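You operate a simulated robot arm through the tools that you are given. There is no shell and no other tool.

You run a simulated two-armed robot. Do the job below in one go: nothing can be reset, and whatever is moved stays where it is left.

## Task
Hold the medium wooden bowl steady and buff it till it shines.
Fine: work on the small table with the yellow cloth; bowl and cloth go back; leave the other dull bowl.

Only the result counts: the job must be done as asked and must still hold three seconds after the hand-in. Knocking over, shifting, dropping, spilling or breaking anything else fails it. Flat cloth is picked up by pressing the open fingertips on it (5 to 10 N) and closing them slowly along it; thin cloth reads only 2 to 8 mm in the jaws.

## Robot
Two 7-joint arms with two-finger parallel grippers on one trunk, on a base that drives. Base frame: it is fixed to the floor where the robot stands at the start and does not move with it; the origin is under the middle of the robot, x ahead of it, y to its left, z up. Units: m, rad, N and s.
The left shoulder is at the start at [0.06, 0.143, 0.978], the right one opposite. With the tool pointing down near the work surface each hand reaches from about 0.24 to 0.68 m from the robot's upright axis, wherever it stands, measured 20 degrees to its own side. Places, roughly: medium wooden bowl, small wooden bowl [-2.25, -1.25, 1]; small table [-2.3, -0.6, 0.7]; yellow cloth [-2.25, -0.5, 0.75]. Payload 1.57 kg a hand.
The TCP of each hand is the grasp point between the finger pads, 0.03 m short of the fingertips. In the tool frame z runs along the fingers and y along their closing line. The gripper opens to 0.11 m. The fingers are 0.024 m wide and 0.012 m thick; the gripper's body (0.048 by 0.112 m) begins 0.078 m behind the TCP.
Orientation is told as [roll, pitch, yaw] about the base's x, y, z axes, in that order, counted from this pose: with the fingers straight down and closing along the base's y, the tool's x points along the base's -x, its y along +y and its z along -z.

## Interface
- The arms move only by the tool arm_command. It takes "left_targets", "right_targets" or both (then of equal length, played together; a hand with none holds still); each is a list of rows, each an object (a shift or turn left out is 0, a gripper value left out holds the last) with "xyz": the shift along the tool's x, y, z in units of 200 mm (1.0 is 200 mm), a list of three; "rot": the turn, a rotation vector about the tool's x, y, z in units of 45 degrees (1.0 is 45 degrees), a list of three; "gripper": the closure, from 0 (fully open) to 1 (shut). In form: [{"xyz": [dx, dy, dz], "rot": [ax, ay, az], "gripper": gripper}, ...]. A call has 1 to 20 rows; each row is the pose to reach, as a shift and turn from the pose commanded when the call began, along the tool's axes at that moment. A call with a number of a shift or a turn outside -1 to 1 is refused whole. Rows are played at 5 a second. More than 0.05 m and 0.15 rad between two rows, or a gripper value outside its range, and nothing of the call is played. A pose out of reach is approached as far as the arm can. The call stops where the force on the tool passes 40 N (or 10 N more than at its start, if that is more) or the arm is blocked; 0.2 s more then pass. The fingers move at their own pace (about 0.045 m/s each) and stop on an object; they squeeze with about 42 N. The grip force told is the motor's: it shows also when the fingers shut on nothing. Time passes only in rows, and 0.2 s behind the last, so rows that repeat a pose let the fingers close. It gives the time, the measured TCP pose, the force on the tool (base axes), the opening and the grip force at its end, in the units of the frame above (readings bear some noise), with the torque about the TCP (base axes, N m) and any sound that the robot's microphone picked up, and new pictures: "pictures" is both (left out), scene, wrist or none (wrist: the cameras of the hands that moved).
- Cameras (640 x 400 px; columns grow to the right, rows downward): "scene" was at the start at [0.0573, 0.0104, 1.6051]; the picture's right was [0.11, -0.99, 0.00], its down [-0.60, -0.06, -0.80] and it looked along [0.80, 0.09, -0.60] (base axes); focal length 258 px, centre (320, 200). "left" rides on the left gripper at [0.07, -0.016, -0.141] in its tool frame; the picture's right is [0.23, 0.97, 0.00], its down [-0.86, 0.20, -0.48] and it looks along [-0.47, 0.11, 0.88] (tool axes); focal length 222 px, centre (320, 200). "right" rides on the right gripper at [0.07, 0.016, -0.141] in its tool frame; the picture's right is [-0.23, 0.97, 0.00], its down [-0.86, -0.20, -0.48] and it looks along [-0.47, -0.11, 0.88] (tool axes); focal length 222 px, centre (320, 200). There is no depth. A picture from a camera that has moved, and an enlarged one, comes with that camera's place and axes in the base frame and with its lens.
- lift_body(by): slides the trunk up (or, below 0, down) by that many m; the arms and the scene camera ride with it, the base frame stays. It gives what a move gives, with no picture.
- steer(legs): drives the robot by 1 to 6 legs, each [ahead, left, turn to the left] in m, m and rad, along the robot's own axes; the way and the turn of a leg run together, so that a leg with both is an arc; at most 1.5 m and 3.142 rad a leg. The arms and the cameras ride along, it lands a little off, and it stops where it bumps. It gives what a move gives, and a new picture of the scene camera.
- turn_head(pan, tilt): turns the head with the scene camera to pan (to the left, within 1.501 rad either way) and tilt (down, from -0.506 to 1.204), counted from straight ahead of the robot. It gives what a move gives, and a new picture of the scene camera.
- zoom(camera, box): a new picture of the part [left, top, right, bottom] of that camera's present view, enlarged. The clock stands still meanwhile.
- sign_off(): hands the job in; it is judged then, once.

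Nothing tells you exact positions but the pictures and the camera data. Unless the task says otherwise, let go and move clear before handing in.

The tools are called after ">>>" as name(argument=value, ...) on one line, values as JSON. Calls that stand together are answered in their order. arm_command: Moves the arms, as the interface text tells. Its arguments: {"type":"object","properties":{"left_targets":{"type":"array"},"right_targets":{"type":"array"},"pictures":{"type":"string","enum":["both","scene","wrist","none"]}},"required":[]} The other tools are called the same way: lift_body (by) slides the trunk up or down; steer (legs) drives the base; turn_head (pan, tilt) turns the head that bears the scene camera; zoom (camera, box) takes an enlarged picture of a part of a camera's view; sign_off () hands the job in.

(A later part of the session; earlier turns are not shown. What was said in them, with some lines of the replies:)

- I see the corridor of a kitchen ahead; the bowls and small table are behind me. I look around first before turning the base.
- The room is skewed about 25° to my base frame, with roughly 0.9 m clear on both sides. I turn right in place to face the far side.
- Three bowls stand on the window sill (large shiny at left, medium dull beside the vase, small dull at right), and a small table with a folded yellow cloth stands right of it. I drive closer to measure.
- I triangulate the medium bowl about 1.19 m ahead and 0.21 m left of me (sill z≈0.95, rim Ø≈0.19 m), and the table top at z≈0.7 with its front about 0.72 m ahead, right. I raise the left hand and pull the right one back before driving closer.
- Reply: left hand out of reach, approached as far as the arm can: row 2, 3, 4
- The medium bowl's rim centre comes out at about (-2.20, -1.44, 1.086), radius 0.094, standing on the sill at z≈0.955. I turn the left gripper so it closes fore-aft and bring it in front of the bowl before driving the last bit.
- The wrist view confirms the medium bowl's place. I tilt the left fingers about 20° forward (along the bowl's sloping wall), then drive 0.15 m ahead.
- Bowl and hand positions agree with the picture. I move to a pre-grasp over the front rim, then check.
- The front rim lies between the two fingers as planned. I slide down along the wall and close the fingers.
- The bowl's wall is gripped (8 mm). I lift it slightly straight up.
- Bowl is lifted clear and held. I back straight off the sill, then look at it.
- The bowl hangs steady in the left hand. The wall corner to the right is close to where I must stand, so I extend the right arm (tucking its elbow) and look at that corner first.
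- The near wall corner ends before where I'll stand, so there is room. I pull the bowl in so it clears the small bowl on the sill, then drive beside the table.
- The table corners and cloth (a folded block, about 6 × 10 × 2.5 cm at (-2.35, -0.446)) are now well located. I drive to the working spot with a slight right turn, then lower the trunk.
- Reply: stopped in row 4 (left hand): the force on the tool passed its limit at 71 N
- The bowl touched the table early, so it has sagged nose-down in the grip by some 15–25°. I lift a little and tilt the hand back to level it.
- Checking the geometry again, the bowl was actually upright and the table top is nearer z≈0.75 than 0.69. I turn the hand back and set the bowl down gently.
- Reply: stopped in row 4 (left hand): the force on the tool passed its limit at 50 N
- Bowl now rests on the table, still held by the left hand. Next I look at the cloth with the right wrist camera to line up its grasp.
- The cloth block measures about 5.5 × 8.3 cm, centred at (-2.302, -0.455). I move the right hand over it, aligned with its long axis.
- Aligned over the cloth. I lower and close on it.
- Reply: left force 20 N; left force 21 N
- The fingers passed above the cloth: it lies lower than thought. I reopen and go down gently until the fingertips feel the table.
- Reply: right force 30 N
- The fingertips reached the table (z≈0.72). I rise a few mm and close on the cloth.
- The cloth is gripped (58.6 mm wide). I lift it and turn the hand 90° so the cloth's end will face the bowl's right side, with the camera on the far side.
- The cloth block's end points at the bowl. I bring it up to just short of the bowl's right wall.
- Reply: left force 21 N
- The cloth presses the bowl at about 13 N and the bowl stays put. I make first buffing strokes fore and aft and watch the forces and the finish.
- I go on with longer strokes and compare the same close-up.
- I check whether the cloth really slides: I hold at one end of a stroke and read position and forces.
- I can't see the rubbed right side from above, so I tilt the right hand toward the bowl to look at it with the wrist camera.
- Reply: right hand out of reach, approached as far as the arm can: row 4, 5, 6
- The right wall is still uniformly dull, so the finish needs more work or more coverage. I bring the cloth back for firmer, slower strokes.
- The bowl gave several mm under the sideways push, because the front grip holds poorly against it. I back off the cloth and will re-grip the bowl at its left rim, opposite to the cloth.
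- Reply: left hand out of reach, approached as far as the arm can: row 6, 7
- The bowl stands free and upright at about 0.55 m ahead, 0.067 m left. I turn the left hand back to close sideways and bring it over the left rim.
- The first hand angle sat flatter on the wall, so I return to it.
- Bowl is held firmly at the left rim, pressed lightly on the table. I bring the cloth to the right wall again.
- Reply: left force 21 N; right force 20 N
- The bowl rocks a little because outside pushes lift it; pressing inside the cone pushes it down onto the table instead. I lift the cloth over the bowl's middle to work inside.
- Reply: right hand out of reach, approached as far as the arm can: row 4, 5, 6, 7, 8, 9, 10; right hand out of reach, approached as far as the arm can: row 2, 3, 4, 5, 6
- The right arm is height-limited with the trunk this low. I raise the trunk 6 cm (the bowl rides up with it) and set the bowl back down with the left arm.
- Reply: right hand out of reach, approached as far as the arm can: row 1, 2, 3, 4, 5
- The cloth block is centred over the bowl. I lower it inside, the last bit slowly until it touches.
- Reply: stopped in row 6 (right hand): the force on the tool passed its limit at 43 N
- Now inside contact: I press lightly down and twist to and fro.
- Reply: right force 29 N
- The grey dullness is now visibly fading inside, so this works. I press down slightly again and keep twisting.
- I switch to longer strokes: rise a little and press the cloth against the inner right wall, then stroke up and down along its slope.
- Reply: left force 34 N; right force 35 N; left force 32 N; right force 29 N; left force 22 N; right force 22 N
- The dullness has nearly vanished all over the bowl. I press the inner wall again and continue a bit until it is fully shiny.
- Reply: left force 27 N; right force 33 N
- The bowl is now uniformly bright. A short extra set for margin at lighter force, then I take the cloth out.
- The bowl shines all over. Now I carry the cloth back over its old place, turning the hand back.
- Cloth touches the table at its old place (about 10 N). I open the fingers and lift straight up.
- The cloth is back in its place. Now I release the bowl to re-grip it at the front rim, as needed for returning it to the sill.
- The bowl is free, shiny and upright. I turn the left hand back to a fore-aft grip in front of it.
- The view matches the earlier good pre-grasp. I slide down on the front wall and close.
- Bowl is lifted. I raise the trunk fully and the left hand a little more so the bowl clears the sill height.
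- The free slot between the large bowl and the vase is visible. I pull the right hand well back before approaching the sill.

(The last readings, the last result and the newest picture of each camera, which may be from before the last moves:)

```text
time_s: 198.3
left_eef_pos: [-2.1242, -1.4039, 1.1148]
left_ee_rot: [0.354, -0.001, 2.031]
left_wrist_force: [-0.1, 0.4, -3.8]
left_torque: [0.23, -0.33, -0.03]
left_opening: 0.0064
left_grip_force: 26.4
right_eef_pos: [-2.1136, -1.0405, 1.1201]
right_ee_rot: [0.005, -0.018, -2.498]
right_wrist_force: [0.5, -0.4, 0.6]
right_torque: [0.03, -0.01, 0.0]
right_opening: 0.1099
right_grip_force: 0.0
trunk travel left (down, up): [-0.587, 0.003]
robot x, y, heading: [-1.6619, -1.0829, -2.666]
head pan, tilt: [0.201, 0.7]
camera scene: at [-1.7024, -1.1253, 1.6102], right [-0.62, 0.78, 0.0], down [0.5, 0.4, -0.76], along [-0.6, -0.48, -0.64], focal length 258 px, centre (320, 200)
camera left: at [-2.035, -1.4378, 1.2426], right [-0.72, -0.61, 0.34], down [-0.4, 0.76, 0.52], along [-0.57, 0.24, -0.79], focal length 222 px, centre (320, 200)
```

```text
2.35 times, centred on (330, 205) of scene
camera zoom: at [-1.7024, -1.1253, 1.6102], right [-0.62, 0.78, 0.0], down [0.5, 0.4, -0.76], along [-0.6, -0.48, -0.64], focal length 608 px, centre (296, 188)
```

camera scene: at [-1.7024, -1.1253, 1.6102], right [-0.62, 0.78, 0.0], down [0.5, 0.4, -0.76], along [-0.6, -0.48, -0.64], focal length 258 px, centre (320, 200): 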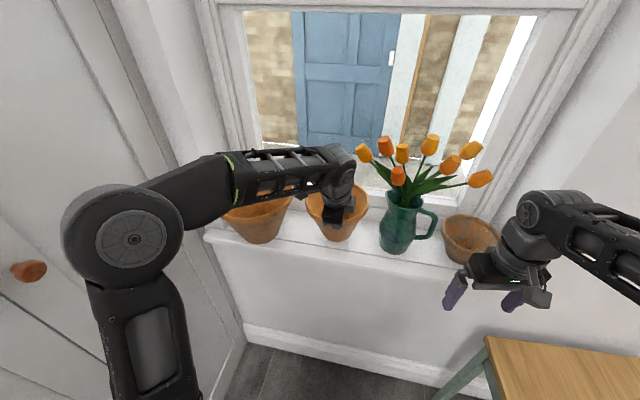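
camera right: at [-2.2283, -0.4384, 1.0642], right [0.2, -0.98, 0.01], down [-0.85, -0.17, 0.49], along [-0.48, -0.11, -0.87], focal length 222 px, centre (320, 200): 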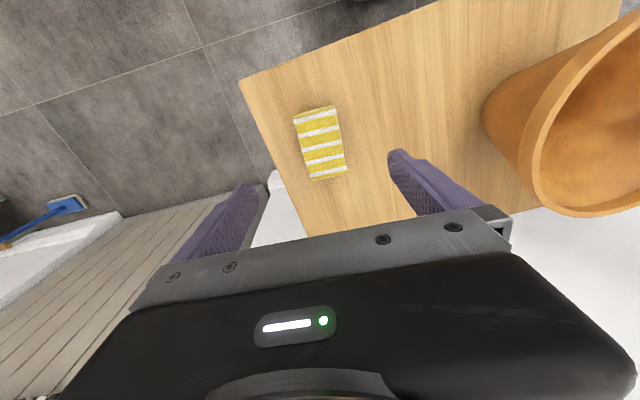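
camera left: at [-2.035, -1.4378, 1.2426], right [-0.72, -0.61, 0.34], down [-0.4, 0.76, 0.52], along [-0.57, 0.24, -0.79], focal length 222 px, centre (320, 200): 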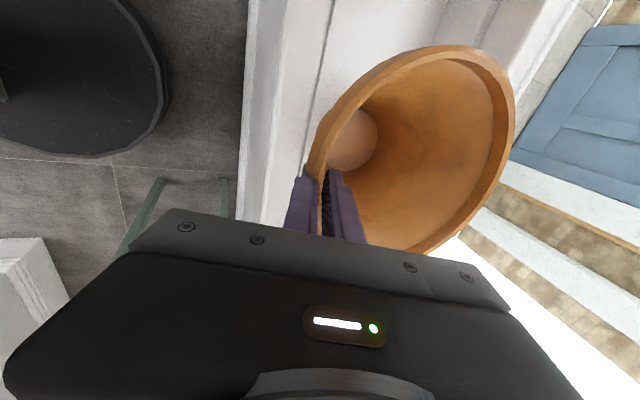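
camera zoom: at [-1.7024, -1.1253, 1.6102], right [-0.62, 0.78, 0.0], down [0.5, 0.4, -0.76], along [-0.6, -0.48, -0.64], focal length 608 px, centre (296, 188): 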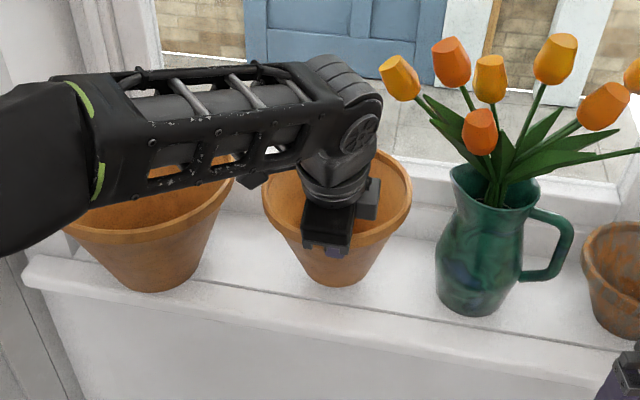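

The bowl hovers over its old spot between the large bowl and the vase. I lower it gently onto the sill.

>>> arm_command(left_targets=[{"xyz": [0, -0.02, 0.05]}, {"xyz": [0, -0.04, 0.1]}, {"xyz": [0, -0.055, 0.15]}, {"xyz": [0, -0.062, 0.17]}, {"xyz": [0, -0.062, 0.17]}], pictures="none")

>>> arm_command(left_targets=[{"xyz": [0, -0.003, 0.008]}, {"xyz": [0, -0.006, 0.016]}, {"xyz": [0, -0.009, 0.024]}, {"xyz": [0, -0.012, 0.032]}], pictures="none")

```text
time_s: 199.5
left_eef_pos: [-2.1239, -1.4009, 1.082]
left_ee_rot: [0.36, -0.004, 2.026]
left_wrist_force: [-5.1, 5.7, 22.1]
left_torque: [-0.37, 1.07, -0.28]
left_opening: 0.0072
left_grip_force: 26.6
right_eef_pos: [-2.1129, -1.038, 1.1206]
right_ee_rot: [0.007, -0.019, -2.5]
right_wrist_force: [-0.1, 1.0, 0.3]
right_torque: [0.0, 0.01, -0.01]
right_opening: 0.1101
right_grip_force: 0.0
trunk travel left (down, up): [-0.587, 0.003]
robot x, y, heading: [-1.6639, -1.084, -2.666]
head pan, tilt: [0.201, 0.7]
```

```text
time_s: 200.5
left_eef_pos: [-2.1232, -1.4039, 1.0745]
left_ee_rot: [0.357, -0.003, 2.032]
left_wrist_force: [-4.7, 2.4, 23.9]
left_torque: [-0.55, 1.2, -0.15]
left_opening: 0.0081
left_grip_force: 27.1
right_eef_pos: [-2.112, -1.0388, 1.1213]
right_ee_rot: [0.007, -0.019, -2.498]
right_wrist_force: [-1.0, 0.2, -0.2]
right_torque: [-0.02, 0.01, 0.02]
right_opening: 0.1099
right_grip_force: 0.2
trunk travel left (down, up): [-0.587, 0.003]
robot x, y, heading: [-1.6611, -1.0866, -2.673]
head pan, tilt: [0.201, 0.7]
```

>>> zoom(camera="scene", box=[240, 140, 420, 270])

>>> zoom(camera="left", box=[0, 0, 640, 400])

```text
3.08 times, centred on (330, 205) of scene
camera zoom: at [-1.7012, -1.1234, 1.6103], right [-0.62, 0.78, 0.0], down [0.5, 0.4, -0.77], along [-0.6, -0.48, -0.64], focal length 795 px, centre (289, 185)
```

zoom: 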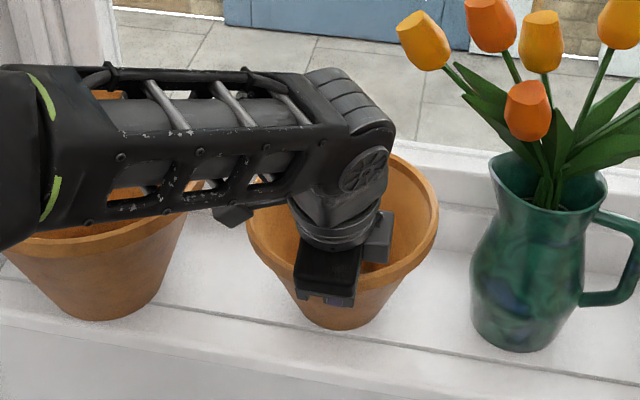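

```text
1.00 times, centred on (320, 200) of left (not enlarged: the box is as wide or as high as the picture)
camera zoom: at [-2.0337, -1.4369, 1.202], right [-0.72, -0.61, 0.34], down [-0.4, 0.76, 0.52], along [-0.57, 0.24, -0.78], focal length 222 px, centre (320, 200)
```

zoom: 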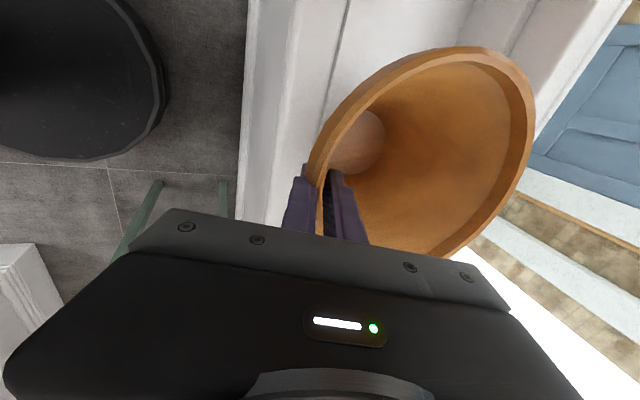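

The view now matches the original resting grip. I ease the downward force slightly, then open the fingers.

>>> arm_command(left_targets=[{"xyz": [0, 0.003, -0.008]}, {"xyz": [0, 0.006, -0.016]}, {"xyz": [0, 0.006, -0.016]}], pictures="none")

>>> arm_command(left_targets=[{"gripper": 0.95}, {"gripper": 0.9}, {"gripper": 0.8}, {"gripper": 0.6}, {"gripper": 0.4}, {"gripper": 0.2}, {"gripper": 0.0}, {"gripper": 0.0}, {"gripper": 0.0}, {"gripper": 0.0}])

>>> zoom(camera="scene", box=[240, 140, 420, 270])

```text
time_s: 201.3
left_eef_pos: [-2.1228, -1.4046, 1.0767]
left_ee_rot: [0.349, -0.001, 2.031]
left_wrist_force: [-6.9, -2.9, 11.6]
left_torque: [-0.78, 0.9, -0.2]
left_opening: 0.0068
left_grip_force: 26.0
right_eef_pos: [-2.1137, -1.04, 1.1203]
right_ee_rot: [0.006, -0.017, -2.5]
right_wrist_force: [-0.2, 0.7, -0.3]
right_torque: [0.02, 0.02, -0.01]
right_opening: 0.1099
right_grip_force: 0.0
trunk travel left (down, up): [-0.587, 0.003]
robot x, y, heading: [-1.6601, -1.0877, -2.67]
head pan, tilt: [0.201, 0.7]
```

```text
time_s: 203.5
left_eef_pos: [-2.1237, -1.403, 1.076]
left_ee_rot: [0.351, -0.002, 2.03]
left_wrist_force: [-0.3, 0.3, 0.0]
left_torque: [-0.01, -0.01, 0.05]
left_opening: 0.1099
left_grip_force: 0.1
right_eef_pos: [-2.1135, -1.0402, 1.1199]
right_ee_rot: [0.007, -0.018, -2.499]
right_wrist_force: [0.1, 0.1, 0.8]
right_torque: [0.0, -0.04, 0.04]
right_opening: 0.1101
right_grip_force: 0.1
trunk travel left (down, up): [-0.587, 0.003]
robot x, y, heading: [-1.6603, -1.0844, -2.664]
head pan, tilt: [0.201, 0.7]
camera scene: at [-1.7026, -1.1251, 1.6102], right [-0.62, 0.78, 0.0], down [0.5, 0.4, -0.76], along [-0.6, -0.48, -0.64], focal length 258 px, centre (320, 200)
camera left: at [-2.0343, -1.4379, 1.2038], right [-0.72, -0.61, 0.34], down [-0.4, 0.76, 0.52], along [-0.57, 0.24, -0.79], focal length 222 px, centre (320, 200)
```

scene: 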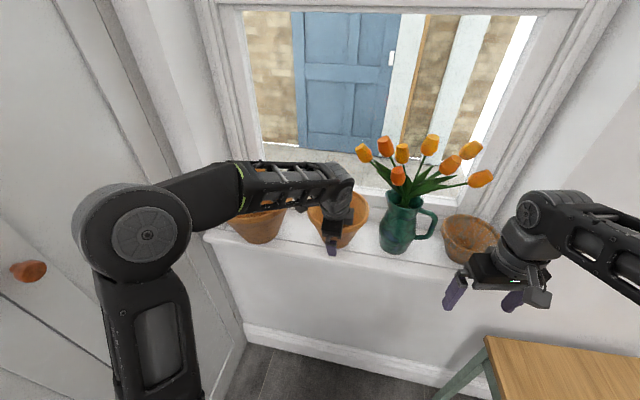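
left: 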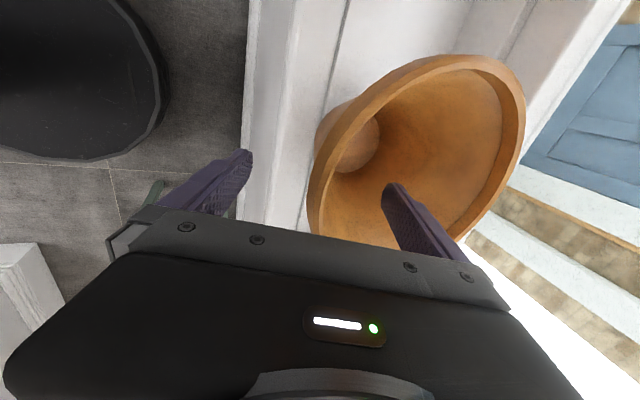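

```text
3.08 times, centred on (330, 205) of scene
camera zoom: at [-1.7026, -1.1251, 1.6102], right [-0.62, 0.78, 0.0], down [0.5, 0.4, -0.76], along [-0.6, -0.48, -0.64], focal length 795 px, centre (289, 185)
```

zoom: 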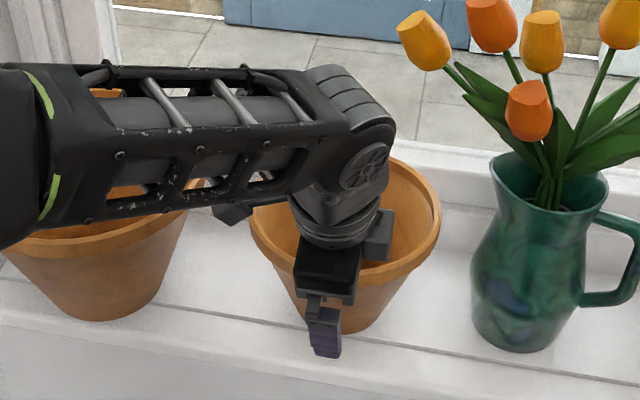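

The bowl stands free in its original place. I retreat along the fingers' line, then pull back.

>>> arm_command(left_targets=[{"xyz": [0, 0, -0.08]}, {"xyz": [0, 0, -0.18]}, {"xyz": [0, 0, -0.28]}, {"xyz": [0, 0, -0.36]}, {"xyz": [0, -0.1, -0.39]}, {"xyz": [0, -0.25, -0.44]}, {"xyz": [0, -0.4, -0.49]}])

>>> zoom(camera="scene", box=[200, 120, 480, 290])

```text
time_s: 205.1
left_eef_pos: [-2.0238, -1.354, 1.1399]
left_ee_rot: [0.353, -0.001, 2.031]
left_wrist_force: [0.1, -0.7, -0.1]
left_torque: [-0.03, 0.0, 0.03]
left_opening: 0.1102
left_grip_force: 0.1
right_eef_pos: [-2.1128, -1.0394, 1.121]
right_ee_rot: [0.004, -0.017, -2.499]
right_wrist_force: [-0.4, -0.3, -0.1]
right_torque: [-0.05, 0.01, -0.01]
right_opening: 0.1101
right_grip_force: 0.0
trunk travel left (down, up): [-0.587, 0.003]
robot x, y, heading: [-1.6623, -1.0893, -2.673]
head pan, tilt: [0.201, 0.7]
camera scene: at [-1.7016, -1.1247, 1.6102], right [-0.62, 0.78, 0.0], down [0.5, 0.4, -0.77], along [-0.6, -0.48, -0.64], focal length 258 px, centre (320, 200)
camera left: at [-1.9351, -1.3886, 1.2685], right [-0.72, -0.61, 0.34], down [-0.4, 0.76, 0.52], along [-0.57, 0.24, -0.79], focal length 222 px, centre (320, 200)
```

scene: 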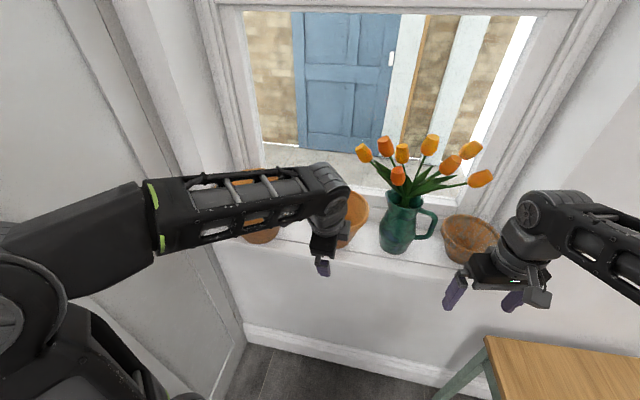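
left: 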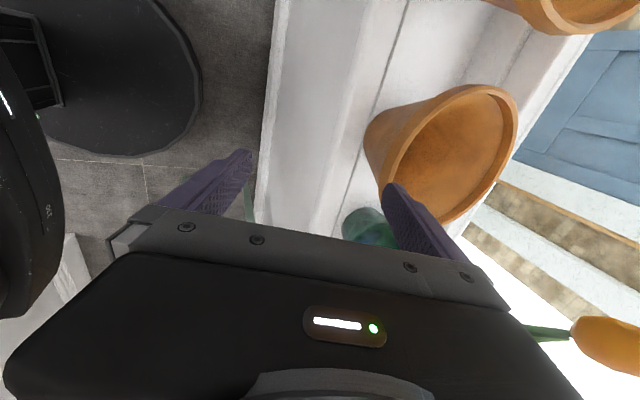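

```text
2.29 times, centred on (340, 205) of scene
camera zoom: at [-1.7016, -1.1247, 1.6102], right [-0.62, 0.78, 0.0], down [0.5, 0.4, -0.77], along [-0.6, -0.48, -0.64], focal length 591 px, centre (274, 189)
```

zoom: 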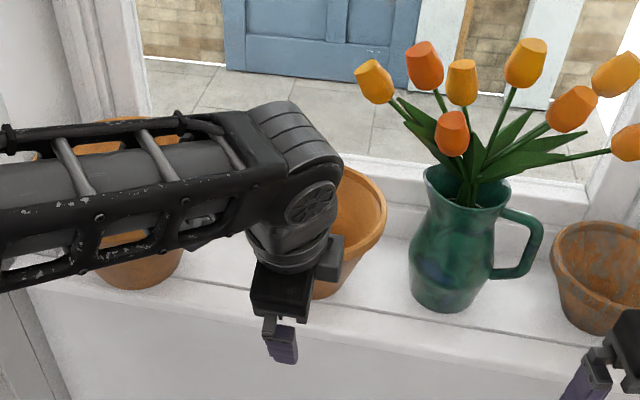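

Everything is clear of the hands. I back the base away and take a last look at the sill and the table.

>>> steer(legs=[[-0.5, 0, 0]])

>>> turn_head(pan=0.0, tilt=0.55)

>>> zoom(camera="scene", box=[170, 100, 410, 250])

>>> turn_head(pan=-0.4, tilt=0.7)

```text
time_s: 208.0
left_eef_pos: [-1.5791, -1.128, 1.14]
left_ee_rot: [0.352, -0.003, 2.033]
left_wrist_force: [0.1, -0.8, 0.4]
left_torque: [0.01, 0.03, 0.0]
left_opening: 0.1101
left_grip_force: 0.1
right_eef_pos: [-1.6686, -0.8125, 1.1207]
right_ee_rot: [0.005, -0.017, -2.496]
right_wrist_force: [-0.4, 0.7, 0.2]
right_torque: [0.0, 0.04, 0.0]
right_opening: 0.1099
right_grip_force: 0.0
trunk travel left (down, up): [-0.587, 0.003]
robot x, y, heading: [-1.2205, -0.8593, -2.667]
head pan, tilt: [0.201, 0.7]
camera scene: at [-1.257, -0.897, 1.6102], right [-0.63, 0.78, 0.0], down [0.5, 0.4, -0.77], along [-0.6, -0.48, -0.64], focal length 258 px, centre (320, 200)
```

scene: 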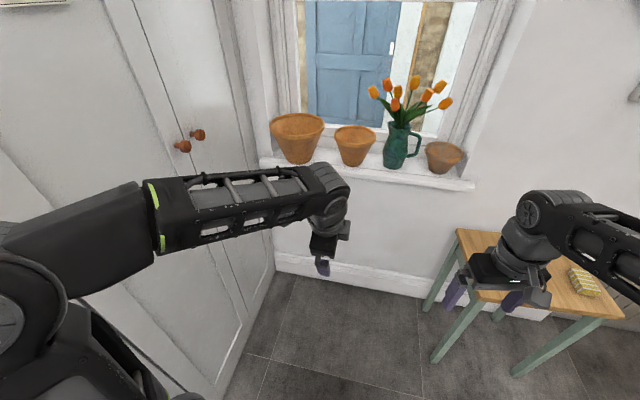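

```text
time_s: 208.7
left_eef_pos: [-1.58, -1.1278, 1.1401]
left_ee_rot: [0.354, -0.002, 2.034]
left_wrist_force: [-0.8, 0.4, -0.1]
left_torque: [0.03, 0.01, 0.0]
left_opening: 0.11
left_grip_force: 0.2
right_eef_pos: [-1.6688, -0.8125, 1.1206]
right_ee_rot: [0.005, -0.018, -2.496]
right_wrist_force: [0.2, -1.0, -0.2]
right_torque: [0.01, -0.03, 0.0]
right_opening: 0.1102
right_grip_force: 0.1
trunk travel left (down, up): [-0.587, 0.003]
robot x, y, heading: [-1.2165, -0.8604, -2.669]
head pan, tilt: [0.0, 0.55]
camera scene: at [-1.2714, -0.8854, 1.6232], right [-0.46, 0.89, 0.0], down [0.47, 0.24, -0.85], along [-0.76, -0.39, -0.52], focal length 258 px, centre (320, 200)
```

scene: 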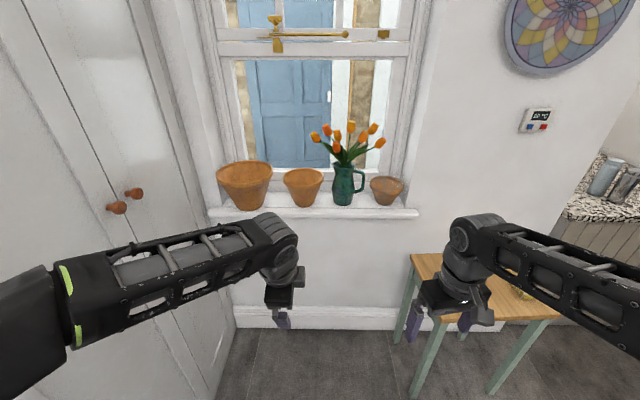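

```text
2.67 times, centred on (290, 175) of scene
camera zoom: at [-1.2714, -0.8854, 1.6232], right [-0.46, 0.89, 0.0], down [0.47, 0.24, -0.85], along [-0.76, -0.39, -0.52], focal length 689 px, centre (400, 267)
```

zoom: 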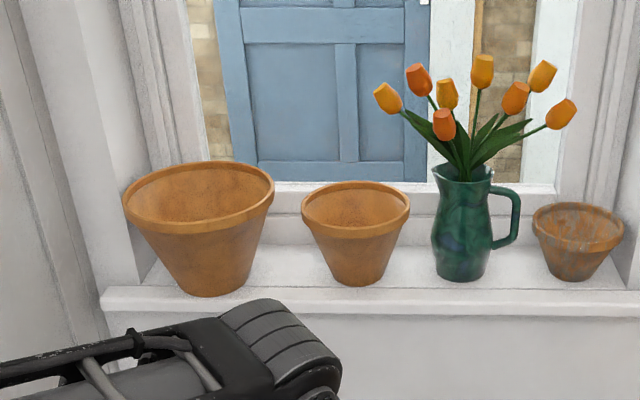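

```text
time_s: 209.6
left_eef_pos: [-1.5786, -1.1275, 1.1397]
left_ee_rot: [0.352, -0.001, 2.034]
left_wrist_force: [-0.5, 1.6, -0.6]
left_torque: [-0.03, 0.01, 0.0]
left_opening: 0.1098
left_grip_force: 0.0
right_eef_pos: [-1.6699, -0.8124, 1.1197]
right_ee_rot: [0.004, -0.019, -2.495]
right_wrist_force: [0.4, 1.1, 0.2]
right_torque: [0.01, 0.0, -0.03]
right_opening: 0.1097
right_grip_force: 0.0
trunk travel left (down, up): [-0.587, 0.003]
robot x, y, heading: [-1.2206, -0.8605, -2.669]
head pan, tilt: [-0.4, 0.7]
camera scene: at [-1.2762, -0.8507, 1.6102], right [-0.08, 1.0, 0.0], down [0.64, 0.05, -0.77], along [-0.76, -0.06, -0.64], focal length 258 px, centre (320, 200)
```

scene: 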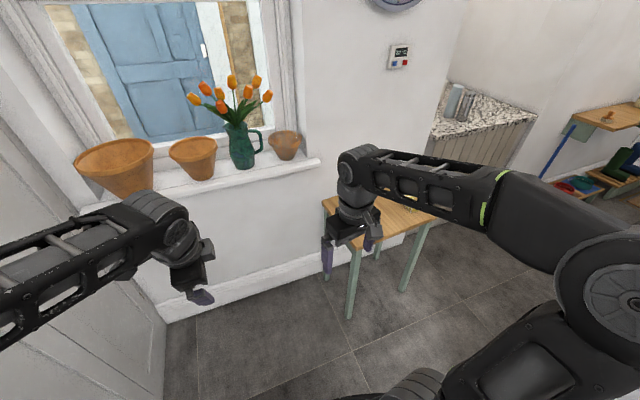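

The medium bowl is back in its slot on the sill, shining. The small bowl is still dull, the vase and large bowl haven't moved, and the cloth is back on the table. Both hands are empty and clear, so I hand in.

>>> sign_off()

```text
The job is handed in.
```

The medium wooden bowl is buffed to a full shine and stands back in its place on the window sill. I handed the job in with both hands empty and clear.

- **Buffing:** I worked on the small table with the yellow cloth, the left hand holding the bowl by its rim. Rubbing the outside showed no visible change. The dull patches faded, inside and out, only once I pressed the cloth against the inside wall.
- **Steadiness:** The bowl slid a few millimetres and rocked during the outside strokes, so I moved the hold to its left rim and did the rest from inside. It could still shift slightly during the inside strokes.
- **Returned items:** The bowl is within about 5 mm of where it started, judging by the wrist camera. The cloth is back at its old spot on the table.
- **Other things:** The small dull bowl, the large bowl and the vase were not touched. They looked unmoved in the last pictures.
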